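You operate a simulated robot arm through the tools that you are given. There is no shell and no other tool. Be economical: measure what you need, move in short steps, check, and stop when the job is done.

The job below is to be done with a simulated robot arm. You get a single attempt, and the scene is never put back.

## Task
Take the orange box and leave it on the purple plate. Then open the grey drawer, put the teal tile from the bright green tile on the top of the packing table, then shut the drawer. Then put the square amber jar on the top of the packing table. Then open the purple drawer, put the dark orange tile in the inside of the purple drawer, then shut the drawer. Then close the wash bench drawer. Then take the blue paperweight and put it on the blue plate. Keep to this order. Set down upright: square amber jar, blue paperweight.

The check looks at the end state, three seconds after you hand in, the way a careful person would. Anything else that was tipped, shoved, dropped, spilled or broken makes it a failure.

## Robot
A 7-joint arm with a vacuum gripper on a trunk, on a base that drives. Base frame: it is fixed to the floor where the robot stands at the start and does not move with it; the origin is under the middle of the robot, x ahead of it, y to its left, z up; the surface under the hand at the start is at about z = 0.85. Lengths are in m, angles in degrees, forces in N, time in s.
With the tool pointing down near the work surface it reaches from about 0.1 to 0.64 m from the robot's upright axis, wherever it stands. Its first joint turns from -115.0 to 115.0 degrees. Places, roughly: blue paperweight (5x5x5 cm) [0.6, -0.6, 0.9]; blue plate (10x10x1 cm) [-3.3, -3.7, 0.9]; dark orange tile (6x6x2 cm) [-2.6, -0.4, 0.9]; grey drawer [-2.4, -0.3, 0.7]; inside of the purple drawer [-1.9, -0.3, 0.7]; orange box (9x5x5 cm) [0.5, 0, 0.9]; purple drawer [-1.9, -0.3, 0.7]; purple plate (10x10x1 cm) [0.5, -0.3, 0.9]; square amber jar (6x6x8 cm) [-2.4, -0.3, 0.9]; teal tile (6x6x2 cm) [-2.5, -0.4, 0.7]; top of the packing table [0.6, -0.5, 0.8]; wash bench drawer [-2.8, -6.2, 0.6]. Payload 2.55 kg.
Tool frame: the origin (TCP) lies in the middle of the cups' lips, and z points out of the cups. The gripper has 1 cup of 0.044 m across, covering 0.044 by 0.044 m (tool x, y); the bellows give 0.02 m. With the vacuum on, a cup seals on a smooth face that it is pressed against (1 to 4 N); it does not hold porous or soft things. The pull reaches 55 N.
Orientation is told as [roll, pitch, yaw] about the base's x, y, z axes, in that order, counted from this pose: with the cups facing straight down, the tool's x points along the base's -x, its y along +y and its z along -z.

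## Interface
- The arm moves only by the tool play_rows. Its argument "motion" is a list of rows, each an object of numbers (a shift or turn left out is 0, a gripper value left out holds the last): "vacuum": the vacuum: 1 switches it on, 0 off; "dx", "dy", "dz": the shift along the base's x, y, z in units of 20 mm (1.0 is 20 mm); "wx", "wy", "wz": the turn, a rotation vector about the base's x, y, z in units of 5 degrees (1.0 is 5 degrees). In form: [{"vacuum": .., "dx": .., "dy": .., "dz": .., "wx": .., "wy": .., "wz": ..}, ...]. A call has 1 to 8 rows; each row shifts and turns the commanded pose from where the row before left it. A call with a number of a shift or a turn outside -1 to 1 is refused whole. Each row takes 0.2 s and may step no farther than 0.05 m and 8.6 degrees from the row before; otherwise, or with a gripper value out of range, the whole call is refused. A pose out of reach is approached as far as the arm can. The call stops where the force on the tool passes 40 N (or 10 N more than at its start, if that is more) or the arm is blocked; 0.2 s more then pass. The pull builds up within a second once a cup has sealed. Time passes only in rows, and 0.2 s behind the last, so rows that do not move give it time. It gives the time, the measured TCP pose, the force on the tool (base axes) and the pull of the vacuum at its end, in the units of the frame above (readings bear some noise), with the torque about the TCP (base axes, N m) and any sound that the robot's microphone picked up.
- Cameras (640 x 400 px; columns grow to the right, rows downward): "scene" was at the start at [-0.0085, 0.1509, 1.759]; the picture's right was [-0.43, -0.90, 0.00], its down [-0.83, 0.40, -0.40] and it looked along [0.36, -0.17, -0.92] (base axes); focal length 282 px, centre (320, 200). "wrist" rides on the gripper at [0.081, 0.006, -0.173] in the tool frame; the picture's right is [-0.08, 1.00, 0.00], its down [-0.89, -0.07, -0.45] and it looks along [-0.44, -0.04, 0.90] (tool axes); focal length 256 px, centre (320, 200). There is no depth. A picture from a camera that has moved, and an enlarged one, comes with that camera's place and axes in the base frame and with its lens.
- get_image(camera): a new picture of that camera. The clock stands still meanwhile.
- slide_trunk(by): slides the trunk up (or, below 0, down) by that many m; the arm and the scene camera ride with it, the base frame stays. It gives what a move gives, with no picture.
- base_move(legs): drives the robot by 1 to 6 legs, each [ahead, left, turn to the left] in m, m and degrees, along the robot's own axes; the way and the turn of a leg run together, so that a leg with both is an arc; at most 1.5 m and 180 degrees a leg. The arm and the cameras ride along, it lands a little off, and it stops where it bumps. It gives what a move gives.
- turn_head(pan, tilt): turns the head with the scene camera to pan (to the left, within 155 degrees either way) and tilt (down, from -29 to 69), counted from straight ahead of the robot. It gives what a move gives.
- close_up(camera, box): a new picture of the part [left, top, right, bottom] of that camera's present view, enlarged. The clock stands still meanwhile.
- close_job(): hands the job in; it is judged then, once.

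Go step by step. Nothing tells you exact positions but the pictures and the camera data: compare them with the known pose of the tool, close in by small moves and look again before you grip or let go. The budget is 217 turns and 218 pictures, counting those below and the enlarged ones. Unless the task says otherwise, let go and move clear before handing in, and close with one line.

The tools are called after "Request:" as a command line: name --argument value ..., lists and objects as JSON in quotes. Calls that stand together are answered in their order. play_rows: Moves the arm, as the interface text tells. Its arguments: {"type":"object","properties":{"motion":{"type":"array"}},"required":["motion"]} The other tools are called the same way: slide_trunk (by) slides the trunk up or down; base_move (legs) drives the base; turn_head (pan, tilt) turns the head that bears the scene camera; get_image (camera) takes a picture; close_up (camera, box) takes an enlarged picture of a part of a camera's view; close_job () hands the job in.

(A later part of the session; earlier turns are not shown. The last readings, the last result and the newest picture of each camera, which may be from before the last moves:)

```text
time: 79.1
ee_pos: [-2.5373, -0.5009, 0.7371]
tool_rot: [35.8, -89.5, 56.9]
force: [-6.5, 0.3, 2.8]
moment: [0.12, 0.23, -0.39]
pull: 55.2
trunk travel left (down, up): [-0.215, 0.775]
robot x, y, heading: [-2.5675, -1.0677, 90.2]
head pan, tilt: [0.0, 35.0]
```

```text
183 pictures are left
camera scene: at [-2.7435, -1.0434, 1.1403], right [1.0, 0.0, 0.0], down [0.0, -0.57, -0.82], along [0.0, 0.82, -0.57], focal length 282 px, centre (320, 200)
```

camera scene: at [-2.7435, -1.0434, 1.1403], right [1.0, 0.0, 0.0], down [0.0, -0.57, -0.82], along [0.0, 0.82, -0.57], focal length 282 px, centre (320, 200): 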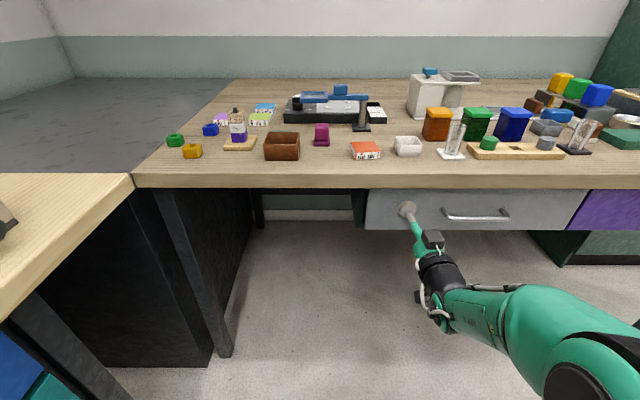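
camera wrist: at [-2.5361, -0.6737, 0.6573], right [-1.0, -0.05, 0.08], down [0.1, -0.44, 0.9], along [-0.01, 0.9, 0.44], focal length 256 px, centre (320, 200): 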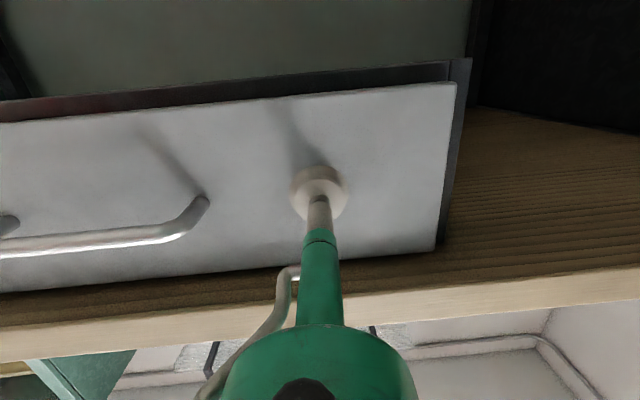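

Sealed on the drawer front. Pulling it open by driving back.

Request:
base_move --legs '[[-0.1, 0, 0]]'

Request:
get_image --camera "scene"

```text
time: 80.2
ee_pos: [-2.537, -0.6015, 0.7361]
tool_rot: [25.6, -89.6, 67.2]
force: [-15.8, -0.8, 3.8]
moment: [0.05, 0.24, -0.28]
pull: 54.7
trunk travel left (down, up): [-0.215, 0.775]
robot x, y, heading: [-2.5613, -1.1697, 90.4]
head pan, tilt: [0.0, 35.0]
```

```text
182 pictures are left
camera scene: at [-2.7439, -1.1434, 1.1402], right [1.0, 0.0, 0.0], down [0.0, -0.57, -0.82], along [0.0, 0.82, -0.57], focal length 282 px, centre (320, 200)
```

scene: 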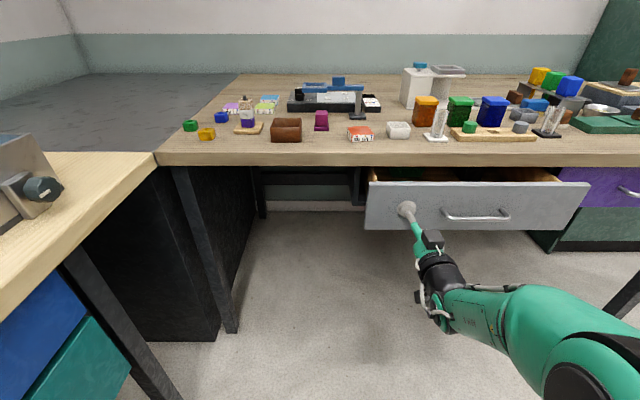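

Request:
play_rows --motion '[{"dx": -0.15}, {}]'

Request:
base_move --legs '[[-0.09, 0, 0]]'

Request:
base_move --legs '[[-0.08, 0, 0]]'

Request:
get_image --camera "scene"

```text
time: 80.8
ee_pos: [-2.5374, -0.5995, 0.7365]
tool_rot: [34.5, -89.5, 58.6]
force: [6.4, 0.3, -0.8]
moment: [0.09, -0.66, -0.34]
pull: 54.8
trunk travel left (down, up): [-0.215, 0.775]
robot x, y, heading: [-2.5684, -1.1699, 90.2]
head pan, tilt: [0.0, 35.0]
```

```text
time: 81.9
ee_pos: [-2.5378, -0.6903, 0.7365]
tool_rot: [44.8, -89.4, 48.3]
force: [13.9, 0.2, 1.0]
moment: [0.07, -0.16, -0.28]
pull: 54.8
trunk travel left (down, up): [-0.215, 0.775]
robot x, y, heading: [-2.5632, -1.2592, 90.4]
head pan, tilt: [0.0, 35.0]
```

```text
time: 83.0
ee_pos: [-2.5374, -0.769, 0.7363]
tool_rot: [39.3, -89.3, 53.6]
force: [1.1, -1.4, 0.1]
moment: [0.09, 0.38, -0.17]
pull: 55.0
trunk travel left (down, up): [-0.215, 0.775]
robot x, y, heading: [-2.5647, -1.3384, 90.1]
head pan, tilt: [0.0, 35.0]
```

```text
181 pictures are left
camera scene: at [-2.7415, -1.3112, 1.1404], right [1.0, 0.0, 0.0], down [0.0, -0.57, -0.82], along [0.0, 0.82, -0.57], focal length 282 px, centre (320, 200)
```

scene: 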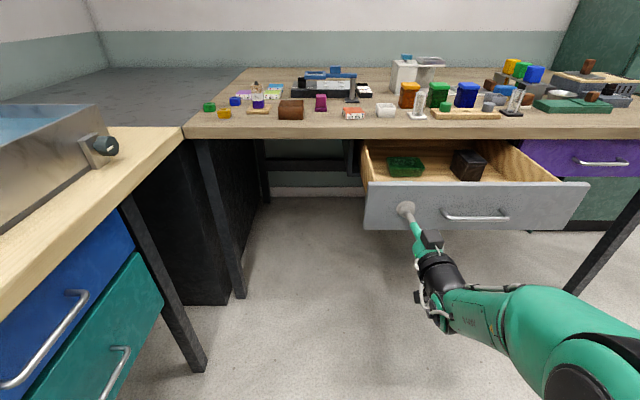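

Drawer is open ~27 cm. Releasing, backing the tool off and raising the trunk to look inside.

Request:
play_rows --motion '[{"vacuum": 0}, {}, {}, {}, {"dy": -0.3}, {"dy": -0.5}, {"dy": -1}]'

Request:
base_move --legs '[[-0.08, 0, 0]]'

Request:
slide_trunk --by 0.4

Request:
slide_trunk --by 0.3

Request:
turn_head --pan -10 --tilt 50

Request:
get_image --camera "scene"

```text
time: 84.6
ee_pos: [-2.538, -0.8048, 0.7365]
tool_rot: [39.1, -89.4, 53.9]
force: [-0.3, 0.0, 0.2]
moment: [0.02, -0.01, -0.03]
pull: 0.0
trunk travel left (down, up): [-0.215, 0.775]
robot x, y, heading: [-2.5624, -1.3406, 90.0]
head pan, tilt: [0.0, 35.0]
```

```text
time: 85.6
ee_pos: [-2.5373, -0.886, 0.7357]
tool_rot: [37.1, -89.4, 55.9]
force: [-1.0, 0.7, 0.1]
moment: [-0.03, -0.02, -0.03]
pull: 0.0
trunk travel left (down, up): [-0.215, 0.775]
robot x, y, heading: [-2.5633, -1.4192, 90.4]
head pan, tilt: [0.0, 35.0]
```

```text
time: 89.5
ee_pos: [-2.5381, -0.8853, 1.1359]
tool_rot: [37.4, -89.4, 55.6]
force: [-0.6, 0.5, -0.7]
moment: [0.0, -0.01, 0.01]
pull: 0.1
trunk travel left (down, up): [-0.615, 0.375]
robot x, y, heading: [-2.5658, -1.4163, 90.3]
head pan, tilt: [0.0, 35.0]
```

```text
time: 92.5
ee_pos: [-2.5377, -0.8846, 1.4363]
tool_rot: [37.4, -89.4, 55.4]
force: [-1.0, 0.2, 1.0]
moment: [0.02, 0.0, -0.01]
pull: 0.1
trunk travel left (down, up): [-0.915, 0.075]
robot x, y, heading: [-2.5614, -1.4208, 90.4]
head pan, tilt: [0.0, 35.0]
```

```text
time: 93.2
ee_pos: [-2.5383, -0.8855, 1.4353]
tool_rot: [37.2, -89.4, 55.6]
force: [1.0, -0.7, -0.4]
moment: [-0.03, 0.0, -0.01]
pull: 0.1
trunk travel left (down, up): [-0.915, 0.075]
robot x, y, heading: [-2.5643, -1.4196, 90.3]
head pan, tilt: [-10.0, 50.0]
```

```text
180 pictures are left
camera scene: at [-2.7281, -1.4033, 1.8187], right [0.99, -0.17, 0.0], down [-0.13, -0.75, -0.64], along [0.11, 0.63, -0.77], focal length 282 px, centre (320, 200)
```

scene: 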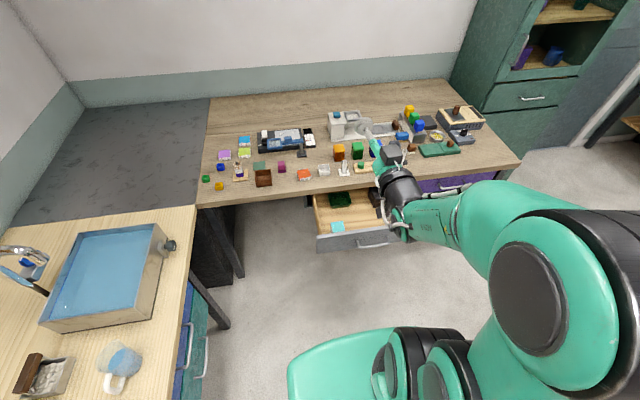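

Request:
close_up --camera "scene" --box '[300, 175, 420, 250]'

```text
5.33 times, centred on (360, 212) of scene
camera zoom: at [-2.7281, -1.4033, 1.8187], right [0.99, -0.17, 0.0], down [-0.13, -0.75, -0.64], along [0.11, 0.63, -0.77], focal length 1506 px, centre (107, 133)
```

zoom: 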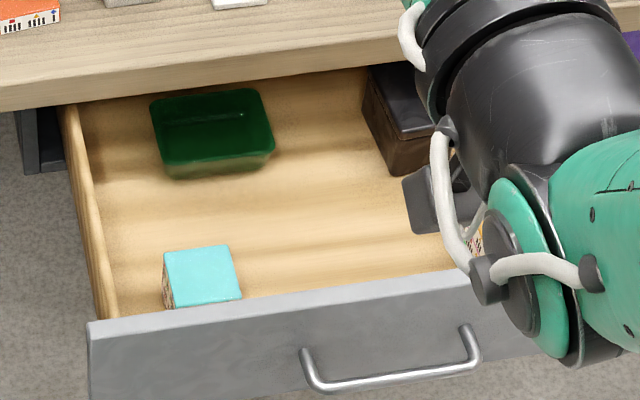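

The teal tile sits in the drawer's front left at about (-2.517,-0.684). I'll turn the tool back down.

Request:
play_rows --motion '[{"wx": -1, "dz": -0.5}, {"wx": -1, "dz": -0.5}, {"wx": -1, "dz": -0.5}, {"wx": -1, "dz": -0.5}, {"wx": -1, "dz": -0.5}, {"wx": -1, "dz": -0.5}, {"wx": -1, "dz": -0.5}, {"wx": -1, "dz": -0.5}]'

Request:
play_rows --motion '[{"wx": -1, "dz": -1}, {"wx": -1, "dz": -1}, {"wx": -1, "dz": -1}, {"wx": -1, "dz": -1}, {"wx": -1, "dz": -1}, {"wx": -1, "dz": -1}, {"wx": -1, "dz": -1}, {"wx": -1, "dz": -1}]'

Request:
play_rows --motion '[{"wx": -1, "dz": -1}, {"wx": -1, "dz": -1}, {}]'

```text
time: 95.0
ee_pos: [-2.5391, -0.8839, 1.3572]
tool_rot: [3.6, -49.4, 89.3]
force: [-0.5, 0.3, -0.5]
moment: [-0.01, 0.0, -0.01]
pull: 0.0
trunk travel left (down, up): [-0.915, 0.075]
robot x, y, heading: [-2.5656, -1.4174, 90.1]
head pan, tilt: [-10.0, 50.0]
```

```text
time: 96.8
ee_pos: [-2.537, -0.8838, 1.1959]
tool_rot: [2.9, -9.4, 89.7]
force: [0.2, -0.1, 0.3]
moment: [-0.01, 0.0, -0.02]
pull: 0.1
trunk travel left (down, up): [-0.915, 0.075]
robot x, y, heading: [-2.5632, -1.4208, 90.6]
head pan, tilt: [-10.0, 50.0]
```

```text
time: 97.6
ee_pos: [-2.5378, -0.8848, 1.1576]
tool_rot: [3.1, 0.5, 89.7]
force: [0.7, 0.0, -0.3]
moment: [0.03, -0.01, -0.01]
pull: 0.0
trunk travel left (down, up): [-0.915, 0.075]
robot x, y, heading: [-2.5647, -1.42, 90.4]
head pan, tilt: [-10.0, 50.0]
```

Request:
play_rows --motion '[{"wy": -0.6, "dx": 0.5}, {"dx": 0.5}]'

Request:
base_move --legs '[[0.17, 0, -0.3]]'

Request:
slide_trunk --by -0.15

Request:
get_image --camera "wrist"

```text
time: 98.2
ee_pos: [-2.5172, -0.8857, 1.1556]
tool_rot: [0.0, 0.5, 89.6]
force: [1.2, 0.3, 0.1]
moment: [0.01, -0.02, -0.03]
pull: 0.0
trunk travel left (down, up): [-0.915, 0.075]
robot x, y, heading: [-2.5619, -1.4213, 90.3]
head pan, tilt: [-10.0, 50.0]
```

```text
time: 99.7
ee_pos: [-2.5163, -0.7174, 1.1547]
tool_rot: [0.0, 0.5, 89.4]
force: [0.6, 0.0, 0.4]
moment: [-0.02, -0.01, -0.01]
pull: 0.1
trunk travel left (down, up): [-0.915, 0.075]
robot x, y, heading: [-2.5624, -1.2494, 90.0]
head pan, tilt: [-10.0, 50.0]
```

```text
time: 101.4
ee_pos: [-2.5167, -0.7179, 1.0072]
tool_rot: [0.1, 0.4, 89.4]
force: [0.0, -0.2, -0.3]
moment: [0.03, 0.01, -0.01]
pull: 0.0
trunk travel left (down, up): [-0.765, 0.225]
robot x, y, heading: [-2.5631, -1.2494, 89.9]
head pan, tilt: [-10.0, 50.0]
```

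```text
178 pictures are left
camera wrist: at [-2.5236, -0.797, 1.1791], right [-1.0, 0.09, 0.0], down [0.08, 0.9, 0.44], along [0.04, 0.44, -0.9], focal length 256 px, centre (320, 200)
```

wrist: 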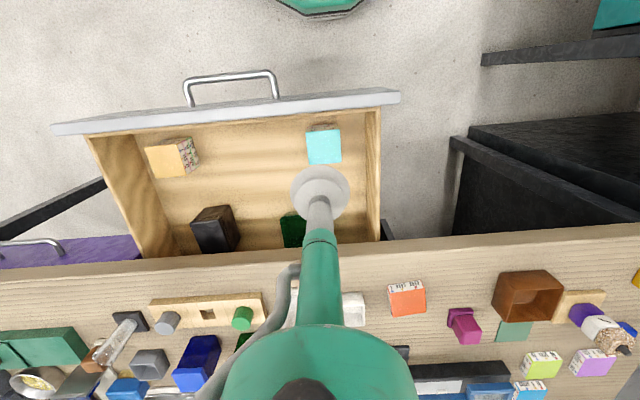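

Tile top centre ≈ (-2.519,-0.685). Aligning and lowering by trunk.

Request:
play_rows --motion '[{"dy": 0.85}, {"dy": 0.8, "dx": -0.1}, {}]'

Request:
slide_trunk --by -0.2

Request:
get_image --camera "wrist"

```text
time: 102.2
ee_pos: [-2.5177, -0.6868, 1.0063]
tool_rot: [0.0, 0.2, 89.4]
force: [-0.1, -0.5, 0.8]
moment: [0.05, -0.02, 0.02]
pull: 0.2
trunk travel left (down, up): [-0.765, 0.225]
robot x, y, heading: [-2.5644, -1.2488, 89.9]
head pan, tilt: [-10.0, 50.0]
```

```text
time: 104.4
ee_pos: [-2.518, -0.6855, 0.8056]
tool_rot: [0.0, 0.4, 89.4]
force: [-0.1, 0.4, -0.8]
moment: [-0.03, 0.02, 0.0]
pull: 0.1
trunk travel left (down, up): [-0.565, 0.425]
robot x, y, heading: [-2.5606, -1.2518, 90.1]
head pan, tilt: [-10.0, 50.0]
```

```text
177 pictures are left
camera wrist: at [-2.525, -0.7646, 0.9784], right [-1.0, 0.09, 0.0], down [0.08, 0.89, 0.44], along [0.04, 0.44, -0.9], focal length 256 px, centre (320, 200)
```

wrist: 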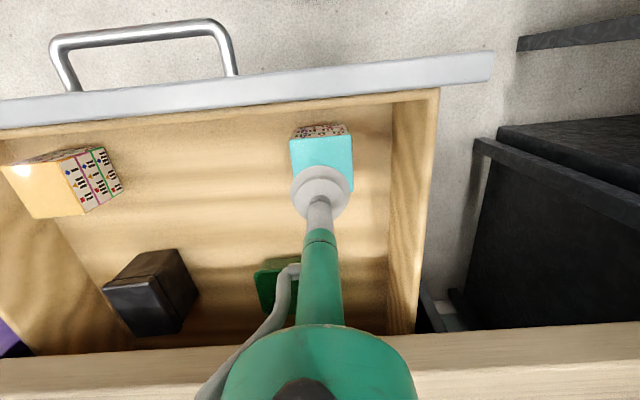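

Aligned over the tile. Descending gently with vacuum on.

Request:
play_rows --motion '[{"dz": -1}, {"dz": -0.7, "vacuum": 1}, {"dz": -0.4}, {"dz": -0.3}, {"dz": -0.2}, {}]'

Request:
get_image --camera "wrist"

```text
time: 105.8
ee_pos: [-2.5182, -0.6847, 0.7523]
tool_rot: [0.0, 0.3, 89.3]
force: [1.3, -0.2, 0.5]
moment: [0.01, -0.01, -0.01]
pull: 0.0
trunk travel left (down, up): [-0.565, 0.425]
robot x, y, heading: [-2.5606, -1.2495, 89.7]
head pan, tilt: [-10.0, 50.0]
```

```text
176 pictures are left
camera wrist: at [-2.5256, -0.7648, 0.9262], right [-1.0, 0.09, 0.0], down [0.08, 0.89, 0.44], along [0.04, 0.44, -0.9], focal length 256 px, centre (320, 200)
```

wrist: 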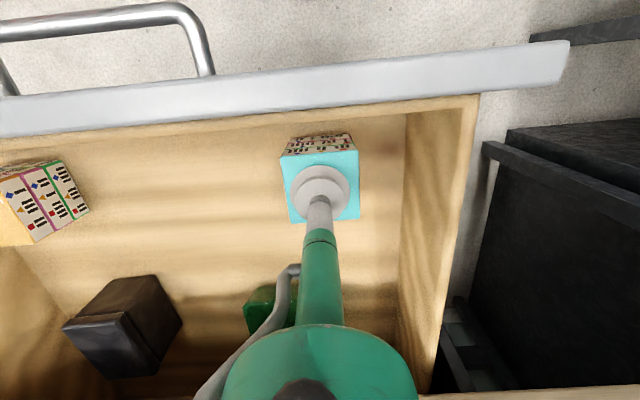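

Request:
play_rows --motion '[{"dz": -0.25}, {"dz": -0.25}, {"dz": -0.15}, {}, {}]'

```text
time: 107.0
ee_pos: [-2.5172, -0.6846, 0.7439]
tool_rot: [0.0, -0.1, 89.4]
force: [-0.9, 0.7, 21.5]
moment: [0.0, 0.12, -0.02]
pull: 55.0
trunk travel left (down, up): [-0.565, 0.425]
robot x, y, heading: [-2.5648, -1.2524, 90.2]
head pan, tilt: [-10.0, 50.0]
```

Sealed. Lifting straight up gently and checking that only the teal tile comes.

Request:
play_rows --motion '[{"dz": 0.4}, {"dz": 0.5}, {"dz": 1}, {"dz": 1}, {"dz": 1}]'

Request:
get_image --camera "wrist"

```text
time: 108.2
ee_pos: [-2.5176, -0.693, 0.8119]
tool_rot: [0.0, 0.3, 89.4]
force: [0.6, 0.5, -1.0]
moment: [0.05, -0.02, 0.01]
pull: 54.3
out of reach, approached as far as the arm can: row 5
trunk travel left (down, up): [-0.565, 0.425]
robot x, y, heading: [-2.5628, -1.2513, 90.2]
head pan, tilt: [-10.0, 50.0]
```

```text
175 pictures are left
camera wrist: at [-2.5248, -0.7716, 0.9853], right [-1.0, 0.09, 0.0], down [0.08, 0.89, 0.44], along [0.04, 0.44, -0.9], focal length 256 px, centre (320, 200)
```

wrist: 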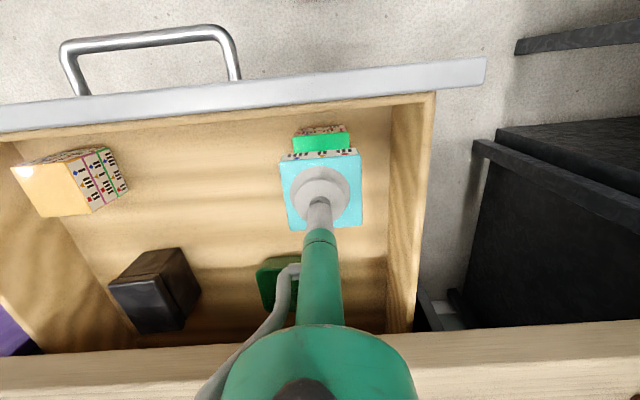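

Only the teal tile came up; the bright green one stays. Raising and retracting before driving to the packing table.

Request:
slide_trunk --by 0.35

Request:
play_rows --motion '[{"dy": -1}, {"dy": -1}, {"dy": -1}, {"dy": -1}, {"dy": -1}, {"dy": -1}, {"dy": -1}, {"dy": -1}]'

Request:
base_move --legs '[[0.1, -0.3, 0], [0.1, -1.2, 0], [0, -0.5, -90]]'

Request:
turn_head --pan -20 --tilt 50

Request:
get_image --camera "scene"

Request:
get_image --camera "wrist"

```text
time: 111.6
ee_pos: [-2.5167, -0.6914, 1.1611]
tool_rot: [-0.1, 0.3, 89.4]
force: [-0.5, -0.4, -1.4]
moment: [-0.01, -0.02, 0.01]
pull: 55.2
trunk travel left (down, up): [-0.915, 0.075]
robot x, y, heading: [-2.5646, -1.2483, 90.1]
head pan, tilt: [-10.0, 50.0]
```

```text
time: 113.4
ee_pos: [-2.5182, -0.8529, 1.1622]
tool_rot: [-0.1, 0.2, 89.2]
force: [-0.2, -0.8, -1.7]
moment: [0.01, 0.0, -0.04]
pull: 55.3
trunk travel left (down, up): [-0.915, 0.075]
robot x, y, heading: [-2.5669, -1.2505, 89.8]
head pan, tilt: [-10.0, 50.0]
```

```text
time: 125.1
ee_pos: [-0.3434, -1.4255, 1.161]
tool_rot: [0.0, 0.3, -1.6]
force: [0.5, 0.4, -1.6]
moment: [-0.01, 0.01, 0.01]
pull: 55.0
trunk travel left (down, up): [-0.915, 0.075]
robot x, y, heading: [-0.7414, -1.3736, -1.0]
head pan, tilt: [-10.0, 50.0]
cut short: leg 3
```

```text
time: 125.8
ee_pos: [-0.342, -1.426, 1.1613]
tool_rot: [0.0, 0.3, -1.7]
force: [-0.3, -0.1, -1.1]
moment: [-0.02, 0.0, -0.01]
pull: 54.3
trunk travel left (down, up): [-0.915, 0.075]
robot x, y, heading: [-0.7355, -1.3691, -1.0]
head pan, tilt: [-20.0, 50.0]
```

```text
174 pictures are left
camera scene: at [-0.7275, -1.2238, 1.8187], right [-0.36, -0.93, 0.0], down [-0.72, 0.27, -0.64], along [0.6, -0.23, -0.77], focal length 282 px, centre (320, 200)
```

scene: 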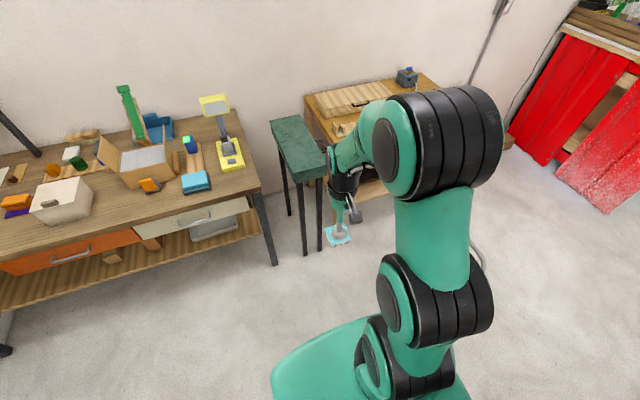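

```text
173 pictures are left
camera wrist: at [-0.4225, -1.4167, 1.3352], right [0.11, 0.99, 0.0], down [0.89, -0.1, 0.44], along [0.44, -0.05, -0.9], focal length 256 px, centre (320, 200)
```

wrist: 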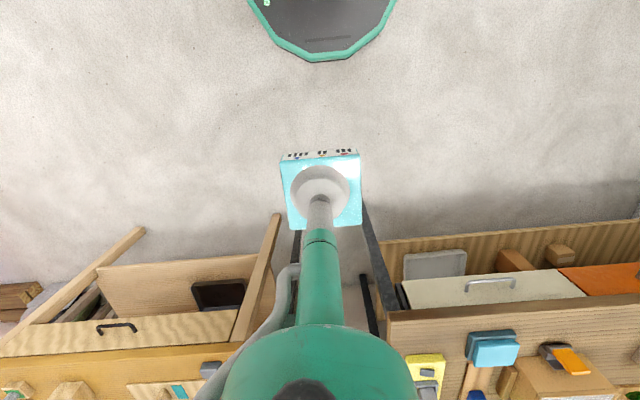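

The drive's last leg was cut short; I'll check behind for a bump.

Request:
turn_head --pan -140 --tilt 40

Request:
get_image --camera "scene"

Request:
turn_head --pan 150 --tilt 40

Request:
get_image --camera "scene"

```text
time: 127.8
ee_pos: [-0.342, -1.426, 1.1616]
tool_rot: [0.1, 0.4, -1.6]
force: [-0.6, 0.6, -1.2]
moment: [0.01, 0.01, -0.01]
pull: 55.0
trunk travel left (down, up): [-0.915, 0.075]
robot x, y, heading: [-0.7382, -1.3754, -1.1]
head pan, tilt: [-140.0, 40.0]
```

```text
172 pictures are left
camera scene: at [-0.8655, -1.2499, 1.8328], right [-0.63, 0.78, 0.0], down [0.5, 0.41, -0.77], along [-0.59, -0.48, -0.64], focal length 282 px, centre (320, 200)
```

scene: 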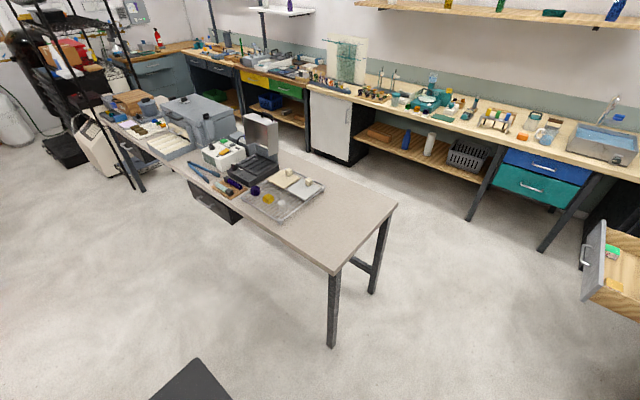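

```text
time: 131.8
ee_pos: [-0.3421, -1.4251, 1.162]
tool_rot: [0.0, 0.2, -1.6]
force: [-0.7, 0.0, -0.7]
moment: [-0.01, 0.01, 0.02]
pull: 55.4
trunk travel left (down, up): [-0.915, 0.075]
robot x, y, heading: [-0.7439, -1.3734, -1.2]
head pan, tilt: [150.0, 40.0]
```

```text
171 pictures are left
camera scene: at [-0.8724, -1.1525, 1.8328], right [0.51, 0.86, 0.0], down [0.55, -0.33, -0.77], along [-0.66, 0.39, -0.64], focal length 282 px, centre (320, 200)
```

scene: 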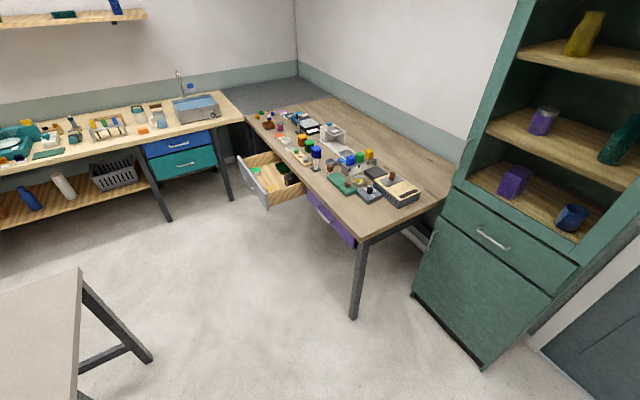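

No damage visible. Driving to the packing table; I'll set the tile on the clear spot where the orange box stood.

Request:
base_move --legs '[[0.44, 0.65, 1.2], [0.29, 0.65, 0]]'

Request:
turn_head --pan 0 --tilt 60

Request:
get_image --camera "scene"

Request:
get_image --camera "wrist"

```text
time: 139.5
ee_pos: [0.3971, -0.1243, 1.1619]
tool_rot: [0.0, 0.3, -0.8]
force: [0.2, 0.1, -2.1]
moment: [-0.01, 0.02, 0.01]
pull: 55.0
trunk travel left (down, up): [-0.915, 0.075]
robot x, y, heading: [-0.0038, -0.0798, -0.3]
head pan, tilt: [150.0, 40.0]
```

```text
time: 141.9
ee_pos: [0.3972, -0.125, 1.1623]
tool_rot: [0.0, 0.3, -0.8]
force: [0.1, 0.3, -1.4]
moment: [-0.01, 0.01, 0.05]
pull: 54.6
trunk travel left (down, up): [-0.915, 0.075]
robot x, y, heading: [0.0007, -0.0817, -0.1]
head pan, tilt: [0.0, 60.0]
```

```text
170 pictures are left
camera scene: at [0.0043, 0.0978, 1.8061], right [0.0, -1.0, 0.0], down [-0.87, 0.0, -0.5], along [0.5, 0.0, -0.87], focal length 282 px, centre (320, 200)
```

scene: 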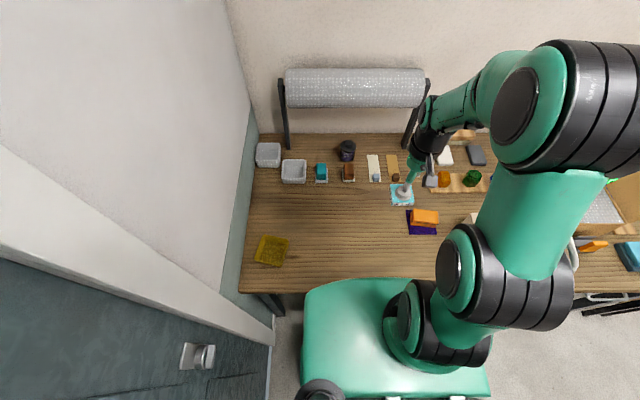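

```text
169 pictures are left
camera wrist: at [0.3176, -0.1174, 1.3352], right [0.09, 1.0, 0.0], down [0.89, -0.08, 0.44], along [0.44, -0.04, -0.9], focal length 256 px, centre (320, 200)
```

wrist: 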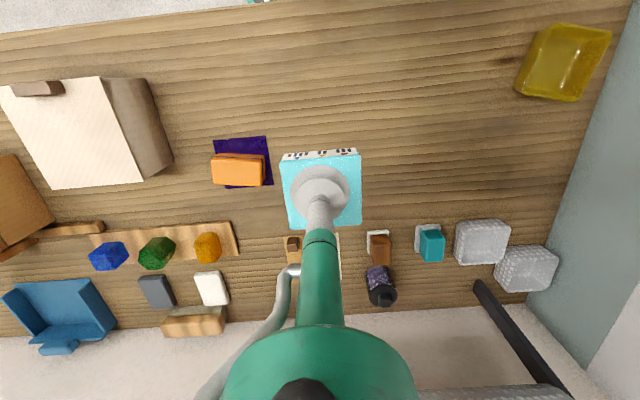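

The clear spot is at about (0.41, 0.0). Moving there and lowering.

Request:
play_rows --motion '[{"dy": 1, "dz": -0.5, "dx": 0.2}, {"dy": 1, "dz": -0.5, "dx": 0.2}, {"dy": 1, "dz": -0.5, "dx": 0.2}, {"dy": 1, "dz": -0.5, "dx": 0.2}, {"dy": 1, "dz": -0.5}, {"dy": 1, "dz": -0.5}, {}]'

Request:
slide_trunk --by -0.18

Request:
get_image --camera "wrist"

```text
time: 143.5
ee_pos: [0.4147, -0.0056, 1.1012]
tool_rot: [0.0, 0.2, -0.9]
force: [-0.3, 0.2, -2.0]
moment: [0.01, 0.01, -0.01]
pull: 55.0
trunk travel left (down, up): [-0.915, 0.075]
robot x, y, heading: [-0.0028, -0.0809, -0.1]
head pan, tilt: [0.0, 60.0]
```

```text
time: 145.5
ee_pos: [0.4145, -0.0053, 0.9219]
tool_rot: [0.0, 0.3, -0.8]
force: [-0.2, 0.9, -1.4]
moment: [-0.02, -0.01, 0.03]
pull: 54.9
trunk travel left (down, up): [-0.735, 0.255]
robot x, y, heading: [-0.0026, -0.08, -0.1]
head pan, tilt: [0.0, 60.0]
```

```text
168 pictures are left
camera wrist: at [0.3341, 0.0022, 1.0951], right [0.09, 1.0, 0.0], down [0.89, -0.08, 0.44], along [0.44, -0.04, -0.9], focal length 256 px, centre (320, 200)
```

wrist: 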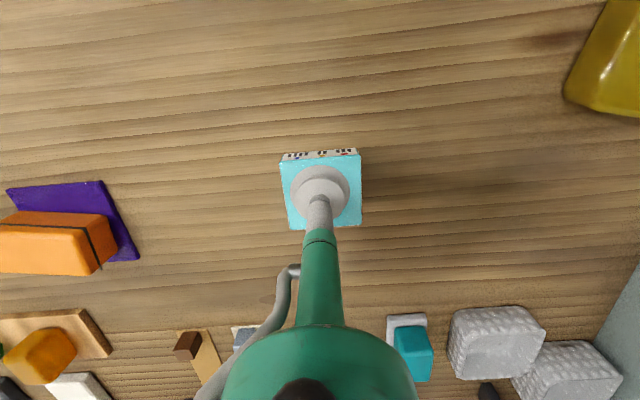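

Request:
play_rows --motion '[{"dz": -1}, {"dz": -1}, {"dz": -0.4}, {"dz": -0.2}, {"dz": -0.2}, {}]'

Request:
play_rows --motion '[{"dz": -0.15}, {"dz": -0.15}, {}]'

```text
time: 146.9
ee_pos: [0.4147, -0.0051, 0.8699]
tool_rot: [0.1, -0.1, -0.8]
force: [-2.0, -0.5, 26.0]
moment: [0.01, 0.04, 0.05]
pull: 55.1
trunk travel left (down, up): [-0.735, 0.255]
robot x, y, heading: [-0.0035, -0.0797, 0.2]
head pan, tilt: [0.0, 60.0]
```

```text
time: 147.5
ee_pos: [0.4164, -0.0057, 0.8646]
tool_rot: [0.2, -0.2, -0.8]
force: [-4.8, -1.2, 16.0]
moment: [-0.02, 0.21, 0.04]
pull: 55.3
trunk travel left (down, up): [-0.735, 0.255]
robot x, y, heading: [-0.0031, -0.0793, -0.4]
head pan, tilt: [0.0, 60.0]
stopped in row 3: the force on the tool passed its limit at 40 N (the readings are from after the stop); the commanded pose is now the measured one
```

Firm contact with the table. Releasing.

Request:
play_rows --motion '[{"vacuum": 0, "dz": 0.1}, {"dz": 0.1}, {}, {}, {"dz": 0.3}, {"dz": 1}, {"dz": 1}, {"dz": 1}]'

Request:
get_image --camera "wrist"

```text
time: 149.3
ee_pos: [0.4177, -0.0039, 0.9335]
tool_rot: [0.0, 0.0, -0.8]
force: [0.1, -0.2, 0.0]
moment: [-0.03, -0.02, 0.01]
pull: 0.2
trunk travel left (down, up): [-0.735, 0.255]
robot x, y, heading: [-0.0018, -0.0763, -0.2]
head pan, tilt: [0.0, 60.0]
```

```text
167 pictures are left
camera wrist: at [0.3359, 0.0029, 1.1048], right [0.09, 1.0, 0.0], down [0.89, -0.08, 0.45], along [0.45, -0.04, -0.89], focal length 256 px, centre (320, 200)
```

wrist: 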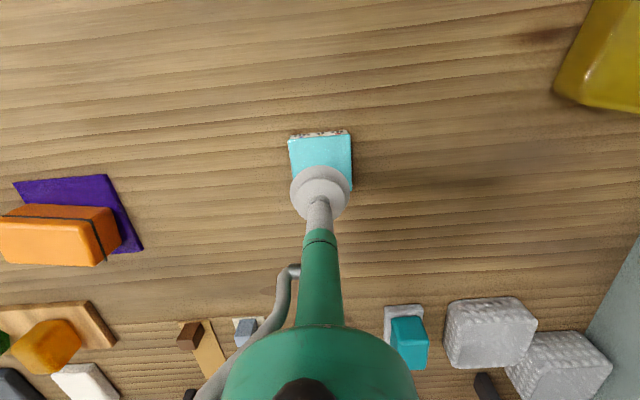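

Teal tile is on the packing table. Raising and driving back to shut the grey drawer.

Request:
slide_trunk --by 0.18

Request:
base_move --legs '[[-0.3, -0.5, 0], [-0.4, -0.5, 0], [0, 0, 90], [-0.05, 1.2, 0], [-0.2, 0.6, 0]]'

```text
time: 151.3
ee_pos: [0.4179, -0.0041, 1.11]
tool_rot: [0.1, -0.2, -0.8]
force: [-0.6, -0.6, 0.3]
moment: [0.0, -0.03, -0.02]
pull: 0.0
trunk travel left (down, up): [-0.915, 0.075]
robot x, y, heading: [-0.0006, -0.0798, -0.5]
head pan, tilt: [0.0, 60.0]
```

```text
time: 170.5
ee_pos: [-2.5812, -1.0057, 1.1119]
tool_rot: [0.1, 0.0, 92.2]
force: [-0.5, 0.4, -0.1]
moment: [-0.01, 0.0, -0.02]
pull: 0.1
trunk travel left (down, up): [-0.915, 0.075]
robot x, y, heading: [-2.4827, -1.4182, 92.6]
head pan, tilt: [0.0, 60.0]
```

Request:
base_move --legs '[[0, 0.03, -2.5]]'

Request:
play_rows --motion '[{"dx": 0.7, "dy": 0.7, "dz": 1, "wx": 1}, {"dx": 0.7, "dy": 0.7, "dz": 1, "wx": 1}, {"dx": 0.7, "dy": 0.7, "dz": 1, "wx": 1}, {"dx": 0.7, "dy": 0.7, "dz": 1, "wx": 1}, {"dx": 0.7, "dy": 0.7, "dz": 1, "wx": 1}, {"dx": 0.7, "dy": 0.7, "dz": 1, "wx": 1}, {"dx": 0.7, "dy": 0.7, "dz": 1, "wx": 1}, {"dx": 0.7, "dy": 0.7, "dz": 1, "wx": 1}]'

Request:
play_rows --motion '[{"dz": 1, "wx": 1}, {"dz": 1, "wx": 1}, {"dz": 1, "wx": 1}, {"dz": 1, "wx": 1}, {"dz": 1, "wx": 1}, {"dz": 1, "wx": 1}, {"dz": 1, "wx": 1}, {"dz": 1, "wx": 1}]'

Request:
play_rows --motion '[{"wx": 1}, {"wx": 1}]'

```text
time: 171.4
ee_pos: [-2.5918, -1.0031, 1.112]
tool_rot: [0.1, -0.2, 89.6]
force: [0.3, 0.4, -0.9]
moment: [0.01, 0.06, 0.01]
pull: 0.0
trunk travel left (down, up): [-0.915, 0.075]
robot x, y, heading: [-2.5132, -1.4206, 90.5]
head pan, tilt: [0.0, 60.0]
```

```text
time: 173.2
ee_pos: [-2.4793, -0.8914, 1.2725]
tool_rot: [0.3, -40.2, 89.4]
force: [-0.1, -1.0, -0.4]
moment: [0.01, 0.05, 0.03]
pull: 0.1
trunk travel left (down, up): [-0.915, 0.075]
robot x, y, heading: [-2.5166, -1.4207, 90.3]
head pan, tilt: [0.0, 60.0]
```

```text
time: 175.0
ee_pos: [-2.4856, -0.8885, 1.4181]
tool_rot: [2.6, -76.8, 88.4]
force: [1.4, 0.5, 0.0]
moment: [0.03, -0.02, 0.03]
pull: 0.1
out of reach, approached as far as the arm can: row 2, 3
trunk travel left (down, up): [-0.915, 0.075]
robot x, y, heading: [-2.5134, -1.4189, 90.5]
head pan, tilt: [0.0, 60.0]
```

```text
time: 175.6
ee_pos: [-2.4836, -0.8992, 1.4116]
tool_rot: [8.5, -86.8, 82.9]
force: [0.0, 1.0, -0.3]
moment: [-0.01, -0.01, 0.05]
pull: 0.1
out of reach, approached as far as the arm can: row 2
trunk travel left (down, up): [-0.915, 0.075]
robot x, y, heading: [-2.5122, -1.4206, 90.2]
head pan, tilt: [0.0, 60.0]
```

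Horizontal again. Lowering the trunk and aligning with the same spot on the drawer front.

Request:
slide_trunk --by -0.375

Request:
slide_trunk --by -0.3

Request:
base_move --legs '[[0.04, 0.055, 0]]'

Request:
turn_head --pan 0 --tilt 35

Request:
get_image --camera "wrist"

Request:
get_image --camera "scene"

```text
time: 179.2
ee_pos: [-2.4828, -0.8984, 1.0366]
tool_rot: [8.4, -86.7, 83.1]
force: [1.1, 0.4, 1.6]
moment: [-0.01, 0.0, -0.03]
pull: 0.1
trunk travel left (down, up): [-0.54, 0.45]
robot x, y, heading: [-2.515, -1.4193, 90.4]
head pan, tilt: [0.0, 60.0]
```

```text
time: 182.2
ee_pos: [-2.4844, -0.8991, 0.7362]
tool_rot: [8.2, -86.6, 83.3]
force: [0.1, -0.8, -0.1]
moment: [0.02, -0.02, -0.01]
pull: 0.1
trunk travel left (down, up): [-0.24, 0.75]
robot x, y, heading: [-2.514, -1.4185, 90.4]
head pan, tilt: [0.0, 60.0]
```

```text
time: 183.2
ee_pos: [-2.5396, -0.8592, 0.7366]
tool_rot: [8.3, -86.6, 83.2]
force: [0.9, 0.4, 0.1]
moment: [0.01, -0.03, -0.01]
pull: 0.1
trunk travel left (down, up): [-0.24, 0.75]
robot x, y, heading: [-2.566, -1.3845, 90.1]
head pan, tilt: [0.0, 60.0]
```

```text
time: 184.1
ee_pos: [-2.5383, -0.8596, 0.7372]
tool_rot: [8.2, -86.6, 83.2]
force: [-1.3, -0.5, 0.6]
moment: [0.01, -0.01, -0.01]
pull: 0.1
trunk travel left (down, up): [-0.24, 0.75]
robot x, y, heading: [-2.5697, -1.3782, 90.5]
head pan, tilt: [0.0, 35.0]
```

```text
166 pictures are left
camera wrist: at [-2.5421, -1.0363, 0.667], right [-1.0, -0.02, 0.09], down [0.09, -0.39, 0.92], along [0.02, 0.92, 0.39], focal length 256 px, centre (320, 200)
```

wrist: 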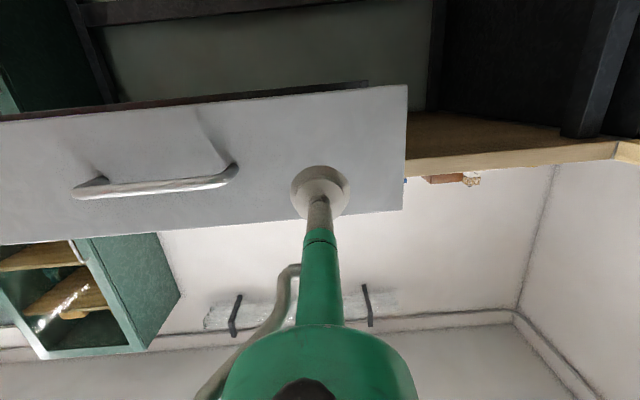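

```text
165 pictures are left
camera scene: at [-2.7488, -1.3539, 1.1653], right [1.0, 0.0, 0.0], down [0.0, -0.57, -0.82], along [0.0, 0.82, -0.57], focal length 282 px, centre (320, 200)
```

scene: 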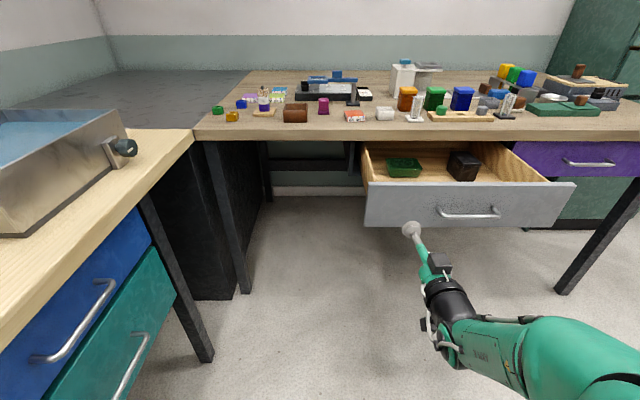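

Aligned. Pushing the drawer closed by driving forward.

Request:
base_move --legs '[[0.2, 0, 0]]'

Request:
base_move --legs '[[0.13, 0, 0]]'

Request:
get_image --camera "scene"

```text
time: 185.7
ee_pos: [-2.5385, -0.6595, 0.7371]
tool_rot: [8.3, -86.6, 83.0]
force: [-0.2, 0.4, -0.6]
moment: [-0.01, -0.01, 0.01]
pull: 0.0
trunk travel left (down, up): [-0.24, 0.75]
robot x, y, heading: [-2.5703, -1.1854, 90.3]
head pan, tilt: [0.0, 35.0]
```

```text
time: 187.0
ee_pos: [-2.539, -0.5274, 0.7382]
tool_rot: [8.3, -86.7, 83.1]
force: [-1.0, 0.8, 0.4]
moment: [0.01, 0.02, 0.03]
pull: 0.0
trunk travel left (down, up): [-0.24, 0.75]
robot x, y, heading: [-2.5728, -1.0481, 90.3]
head pan, tilt: [0.0, 35.0]
```

```text
164 pictures are left
camera scene: at [-2.75, -1.0219, 1.1654], right [1.0, 0.0, 0.0], down [0.0, -0.57, -0.82], along [0.0, 0.82, -0.57], focal length 282 px, centre (320, 200)
```

scene: 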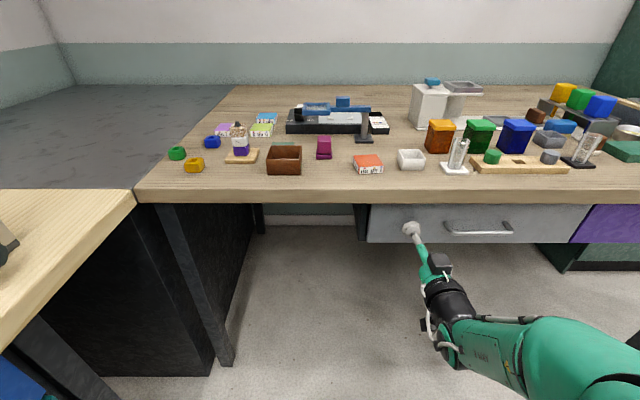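

Nearly closed. Finishing with small arm pushes.

Request:
play_rows --motion '[{"dy": 0.5}, {"dy": 0.5}, {"dy": 0.4}, {"dy": 0.3}, {}]'

Request:
get_image --camera "wrist"

```text
time: 188.2
ee_pos: [-2.5392, -0.5001, 0.7381]
tool_rot: [8.5, -86.6, 83.1]
force: [0.6, -0.6, 0.2]
moment: [-0.01, -0.01, 0.01]
pull: 0.0
out of reach, approached as far as the arm can: row 4
trunk travel left (down, up): [-0.24, 0.75]
robot x, y, heading: [-2.5708, -1.0485, 90.0]
head pan, tilt: [0.0, 35.0]
```

```text
163 pictures are left
camera wrist: at [-2.5406, -0.6769, 0.6682], right [-1.0, -0.03, 0.09], down [0.09, -0.39, 0.92], along [0.01, 0.92, 0.39], focal length 256 px, centre (320, 200)
```

wrist: 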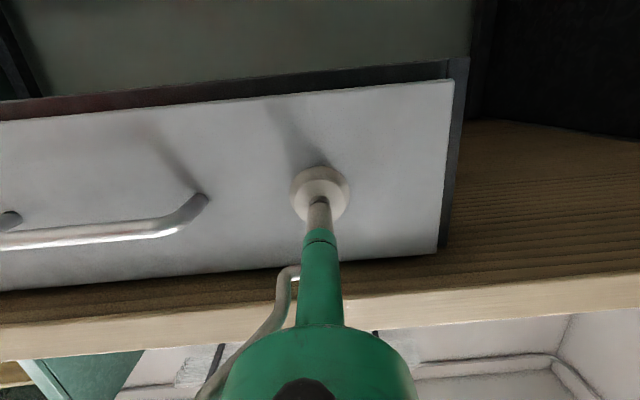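

Request:
base_move --legs '[[0.015, 0, 0]]'

Request:
close_up --camera "wrist" --box '[400, 40, 500, 270]'

```text
time: 188.9
ee_pos: [-2.5389, -0.4854, 0.7372]
tool_rot: [8.4, -86.6, 83.3]
force: [-0.3, -5.0, -1.3]
moment: [0.07, -0.01, -0.08]
pull: 0.1
trunk travel left (down, up): [-0.24, 0.75]
robot x, y, heading: [-2.5714, -1.0376, 90.5]
head pan, tilt: [0.0, 35.0]
```

```text
1.74 times, centred on (450, 155) of wrist
camera zoom: at [-2.5407, -0.662, 0.668], right [-1.0, -0.03, 0.09], down [0.09, -0.39, 0.92], along [0.01, 0.92, 0.39], focal length 445 px, centre (94, 278)
```

zoom: 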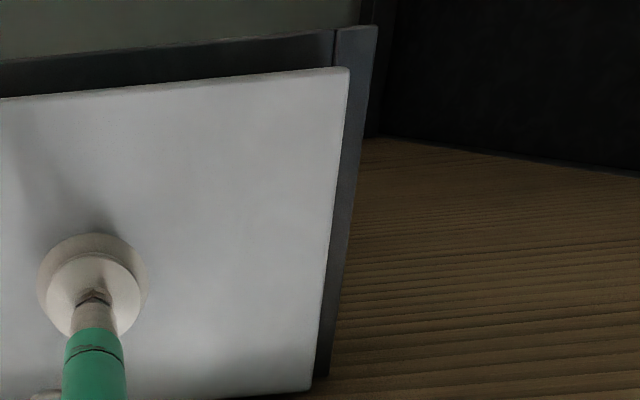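

Drawer is shut. Backing off, raising, and turning the tool down for the amber jar.

Request:
base_move --legs '[[-0.25, 0, 0]]'

Request:
slide_trunk --by 0.4

Request:
slide_trunk --by 0.275

Request:
play_rows --motion '[{"wx": -1, "dy": -0.5}, {"wx": -1, "dy": -0.5}, {"wx": -1, "dz": -0.5}, {"wx": -1, "dz": -0.5}, {"wx": -1, "dz": -0.5}, {"wx": -1, "dz": -0.5}, {"wx": -1, "dz": -0.5}, {"wx": -1, "dz": -0.5}]'

Request:
play_rows --motion '[{"wx": -1, "dz": -1}, {"wx": -1, "dz": -1}, {"wx": -1, "dz": -1}, {"wx": -1, "dz": -1}, {"wx": -1, "dz": -1}, {"wx": -1, "dz": -1}, {"wx": -1, "dz": -1}, {"wx": -1, "dz": -1}]'

Request:
play_rows --motion '[{"wx": -0.8}, {"wx": -0.6}, {}]'

```text
time: 190.8
ee_pos: [-2.5378, -0.7361, 0.7398]
tool_rot: [8.5, -86.7, 83.3]
force: [-0.4, 0.3, 0.7]
moment: [0.0, -0.02, 0.0]
pull: 0.1
trunk travel left (down, up): [-0.24, 0.75]
robot x, y, heading: [-2.5688, -1.2852, 90.3]
head pan, tilt: [0.0, 35.0]
```

```text
time: 194.6
ee_pos: [-2.5376, -0.7361, 1.138]
tool_rot: [8.4, -86.7, 83.3]
force: [-0.7, -1.1, -0.1]
moment: [-0.03, 0.01, -0.04]
pull: 0.0
trunk travel left (down, up): [-0.64, 0.35]
robot x, y, heading: [-2.5703, -1.2798, 90.2]
head pan, tilt: [0.0, 35.0]
```

```text
time: 197.4
ee_pos: [-2.5387, -0.7347, 1.4129]
tool_rot: [8.4, -86.6, 83.3]
force: [0.3, -0.2, -0.7]
moment: [0.0, 0.02, 0.01]
pull: 0.0
trunk travel left (down, up): [-0.915, 0.075]
robot x, y, heading: [-2.5713, -1.2869, 90.1]
head pan, tilt: [0.0, 35.0]
```

```text
time: 199.2
ee_pos: [-2.5385, -0.755, 1.3517]
tool_rot: [2.2, -46.6, 89.4]
force: [0.4, -0.1, -0.3]
moment: [-0.02, 0.05, 0.01]
pull: 0.0
trunk travel left (down, up): [-0.915, 0.075]
robot x, y, heading: [-2.5701, -1.2831, 90.1]
head pan, tilt: [0.0, 35.0]
```

```text
time: 201.0
ee_pos: [-2.5379, -0.7546, 1.1932]
tool_rot: [1.8, -6.5, 89.6]
force: [0.2, -0.5, 0.3]
moment: [0.01, 0.01, -0.01]
pull: 0.2
trunk travel left (down, up): [-0.915, 0.075]
robot x, y, heading: [-2.5701, -1.2821, 89.7]
head pan, tilt: [0.0, 35.0]
```

```text
time: 201.8
ee_pos: [-2.5378, -0.7598, 1.1888]
tool_rot: [1.7, 0.4, 89.5]
force: [-0.6, -0.5, -0.7]
moment: [0.0, -0.01, -0.02]
pull: 0.1
out of reach, approached as far as the arm can: row 2
trunk travel left (down, up): [-0.915, 0.075]
robot x, y, heading: [-2.5714, -1.2825, 90.1]
head pan, tilt: [0.0, 35.0]
```

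Request:
play_rows --motion '[{"wy": -0.35, "dy": -1}, {"dy": -1}, {"dy": -1}]'

Request:
base_move --legs '[[0.42, -0.1, 0]]'

Request:
get_image --camera "wrist"

```text
time: 202.6
ee_pos: [-2.5402, -0.8192, 1.1898]
tool_rot: [0.0, 0.4, 89.6]
force: [0.2, 0.7, -0.6]
moment: [-0.01, -0.01, 0.0]
pull: 0.1
trunk travel left (down, up): [-0.915, 0.075]
robot x, y, heading: [-2.5689, -1.2834, 89.9]
head pan, tilt: [0.0, 35.0]
```

```text
time: 205.2
ee_pos: [-2.4322, -0.4028, 1.1904]
tool_rot: [0.0, 0.4, 89.2]
force: [-0.6, 0.0, -0.3]
moment: [-0.02, 0.05, 0.01]
pull: 0.0
trunk travel left (down, up): [-0.915, 0.075]
robot x, y, heading: [-2.4685, -0.8733, 89.8]
head pan, tilt: [0.0, 35.0]
```

```text
161 pictures are left
camera wrist: at [-2.4403, -0.4819, 1.3627], right [-1.0, 0.09, 0.0], down [0.08, 0.89, 0.44], along [0.04, 0.44, -0.9], focal length 256 px, centre (320, 200)
```

wrist: 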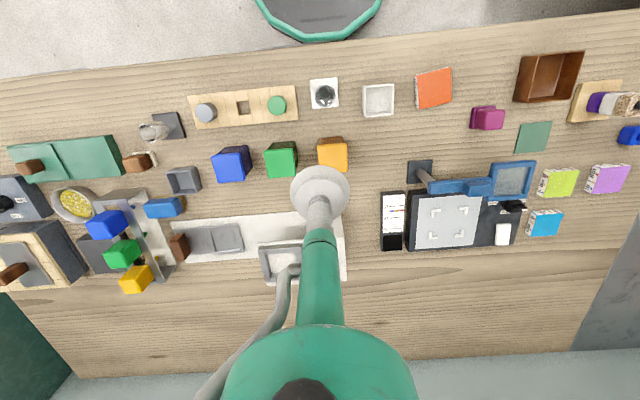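

Jar lid centre ≈ (-2.451,-0.353). Aligning and lowering.

Request:
play_rows --motion '[{"dx": -0.5, "dy": 0.9}, {"dx": -0.4, "dy": 0.9}, {"dy": 0.7}, {}]'

Request:
slide_trunk --by -0.19

Request:
get_image --camera "wrist"

```text
time: 206.2
ee_pos: [-2.4508, -0.3547, 1.1902]
tool_rot: [0.0, 0.4, 89.1]
force: [0.7, -0.5, -0.6]
moment: [0.05, -0.02, 0.0]
pull: 0.1
trunk travel left (down, up): [-0.915, 0.075]
robot x, y, heading: [-2.4662, -0.8695, 89.7]
head pan, tilt: [0.0, 35.0]
```

```text
time: 208.3
ee_pos: [-2.4498, -0.3549, 0.9997]
tool_rot: [-0.1, 0.3, 89.1]
force: [0.3, -0.4, 0.0]
moment: [-0.03, -0.03, 0.01]
pull: 0.0
trunk travel left (down, up): [-0.725, 0.265]
robot x, y, heading: [-2.4694, -0.8667, 89.6]
head pan, tilt: [0.0, 35.0]
```

```text
160 pictures are left
camera wrist: at [-2.4582, -0.4332, 1.1731], right [-1.0, 0.09, 0.0], down [0.08, 0.89, 0.44], along [0.04, 0.44, -0.9], focal length 256 px, centre (320, 200)
```

wrist: 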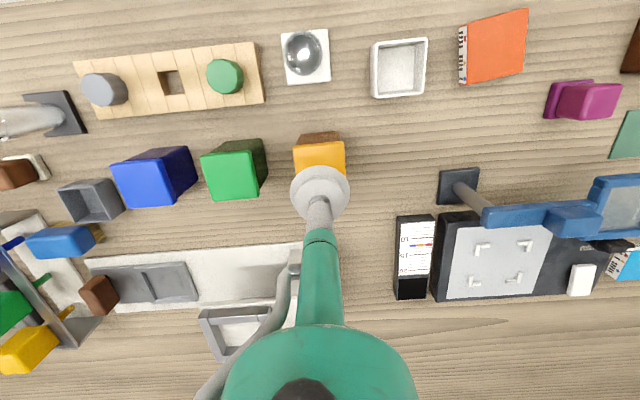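

Request:
play_rows --motion '[{"dz": -1, "dy": 0.2}, {"dz": -1, "dy": 0.2}, {}]'

Request:
close_up --camera "wrist" --box '[220, 90, 420, 240]'

```text
time: 209.1
ee_pos: [-2.4505, -0.3472, 0.9589]
tool_rot: [0.0, 0.4, 89.1]
force: [-0.5, 0.4, 0.5]
moment: [0.03, -0.04, 0.0]
pull: 0.1
trunk travel left (down, up): [-0.725, 0.265]
robot x, y, heading: [-2.4658, -0.868, 90.0]
head pan, tilt: [0.0, 35.0]
```

```text
2.67 times, centred on (320, 165) of wrist
camera zoom: at [-2.4583, -0.4253, 1.1319], right [-1.0, 0.09, 0.0], down [0.08, 0.89, 0.44], along [0.04, 0.44, -0.9], focal length 683 px, centre (320, 293)
```

zoom: 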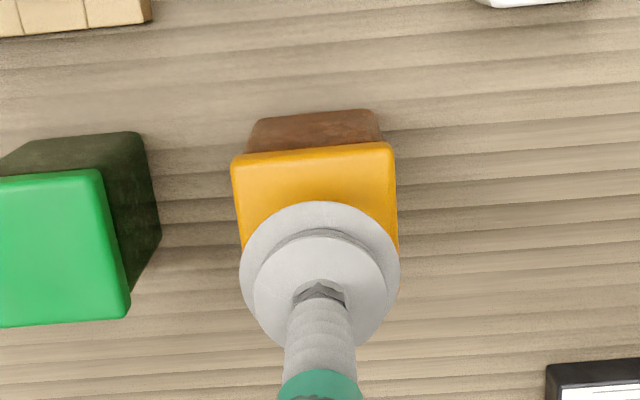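

Request:
play_rows --motion '[{"dz": -0.8}, {"dz": -0.4}, {}]'

Request:
close_up --camera "wrist" --box '[220, 90, 420, 240]'

```text
time: 209.9
ee_pos: [-2.4507, -0.3456, 0.9343]
tool_rot: [0.0, 0.5, 89.1]
force: [-0.2, 0.6, -1.1]
moment: [-0.04, 0.02, 0.0]
pull: 0.1
trunk travel left (down, up): [-0.725, 0.265]
robot x, y, heading: [-2.4678, -0.8695, 89.7]
head pan, tilt: [0.0, 35.0]
```

```text
2.67 times, centred on (320, 165) of wrist
camera zoom: at [-2.458, -0.4249, 1.1077], right [-1.0, 0.09, 0.0], down [0.08, 0.89, 0.44], along [0.04, 0.44, -0.9], focal length 683 px, centre (320, 293)
```

zoom: 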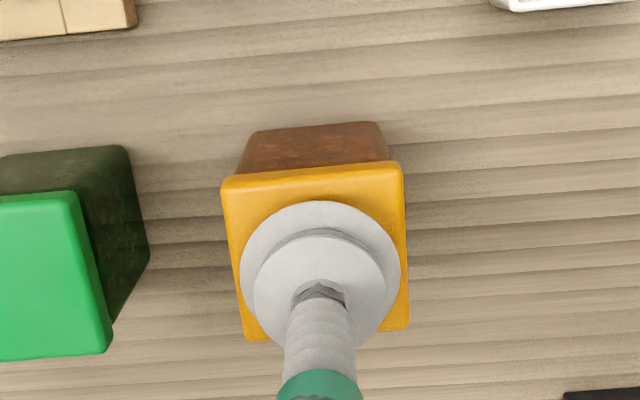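

Well centred; lid top ≈ 0.91. Descending to seal.

Request:
play_rows --motion '[{"vacuum": 1, "dz": -0.6}, {"dz": -0.3}, {"dz": -0.25}, {"dz": -0.2}, {}, {}]'

```text
time: 210.8
ee_pos: [-2.4495, -0.3432, 0.9176]
tool_rot: [0.0, -0.5, 89.0]
force: [-0.7, -4.8, 15.7]
moment: [-0.36, -0.02, -0.03]
pull: 54.9
trunk travel left (down, up): [-0.725, 0.265]
robot x, y, heading: [-2.4685, -0.8662, 89.5]
head pan, tilt: [0.0, 35.0]
stopped in row 4: the force on the tool passed its limit at 40 N (the readings are from after the stop); the commanded pose is now the measured one
```

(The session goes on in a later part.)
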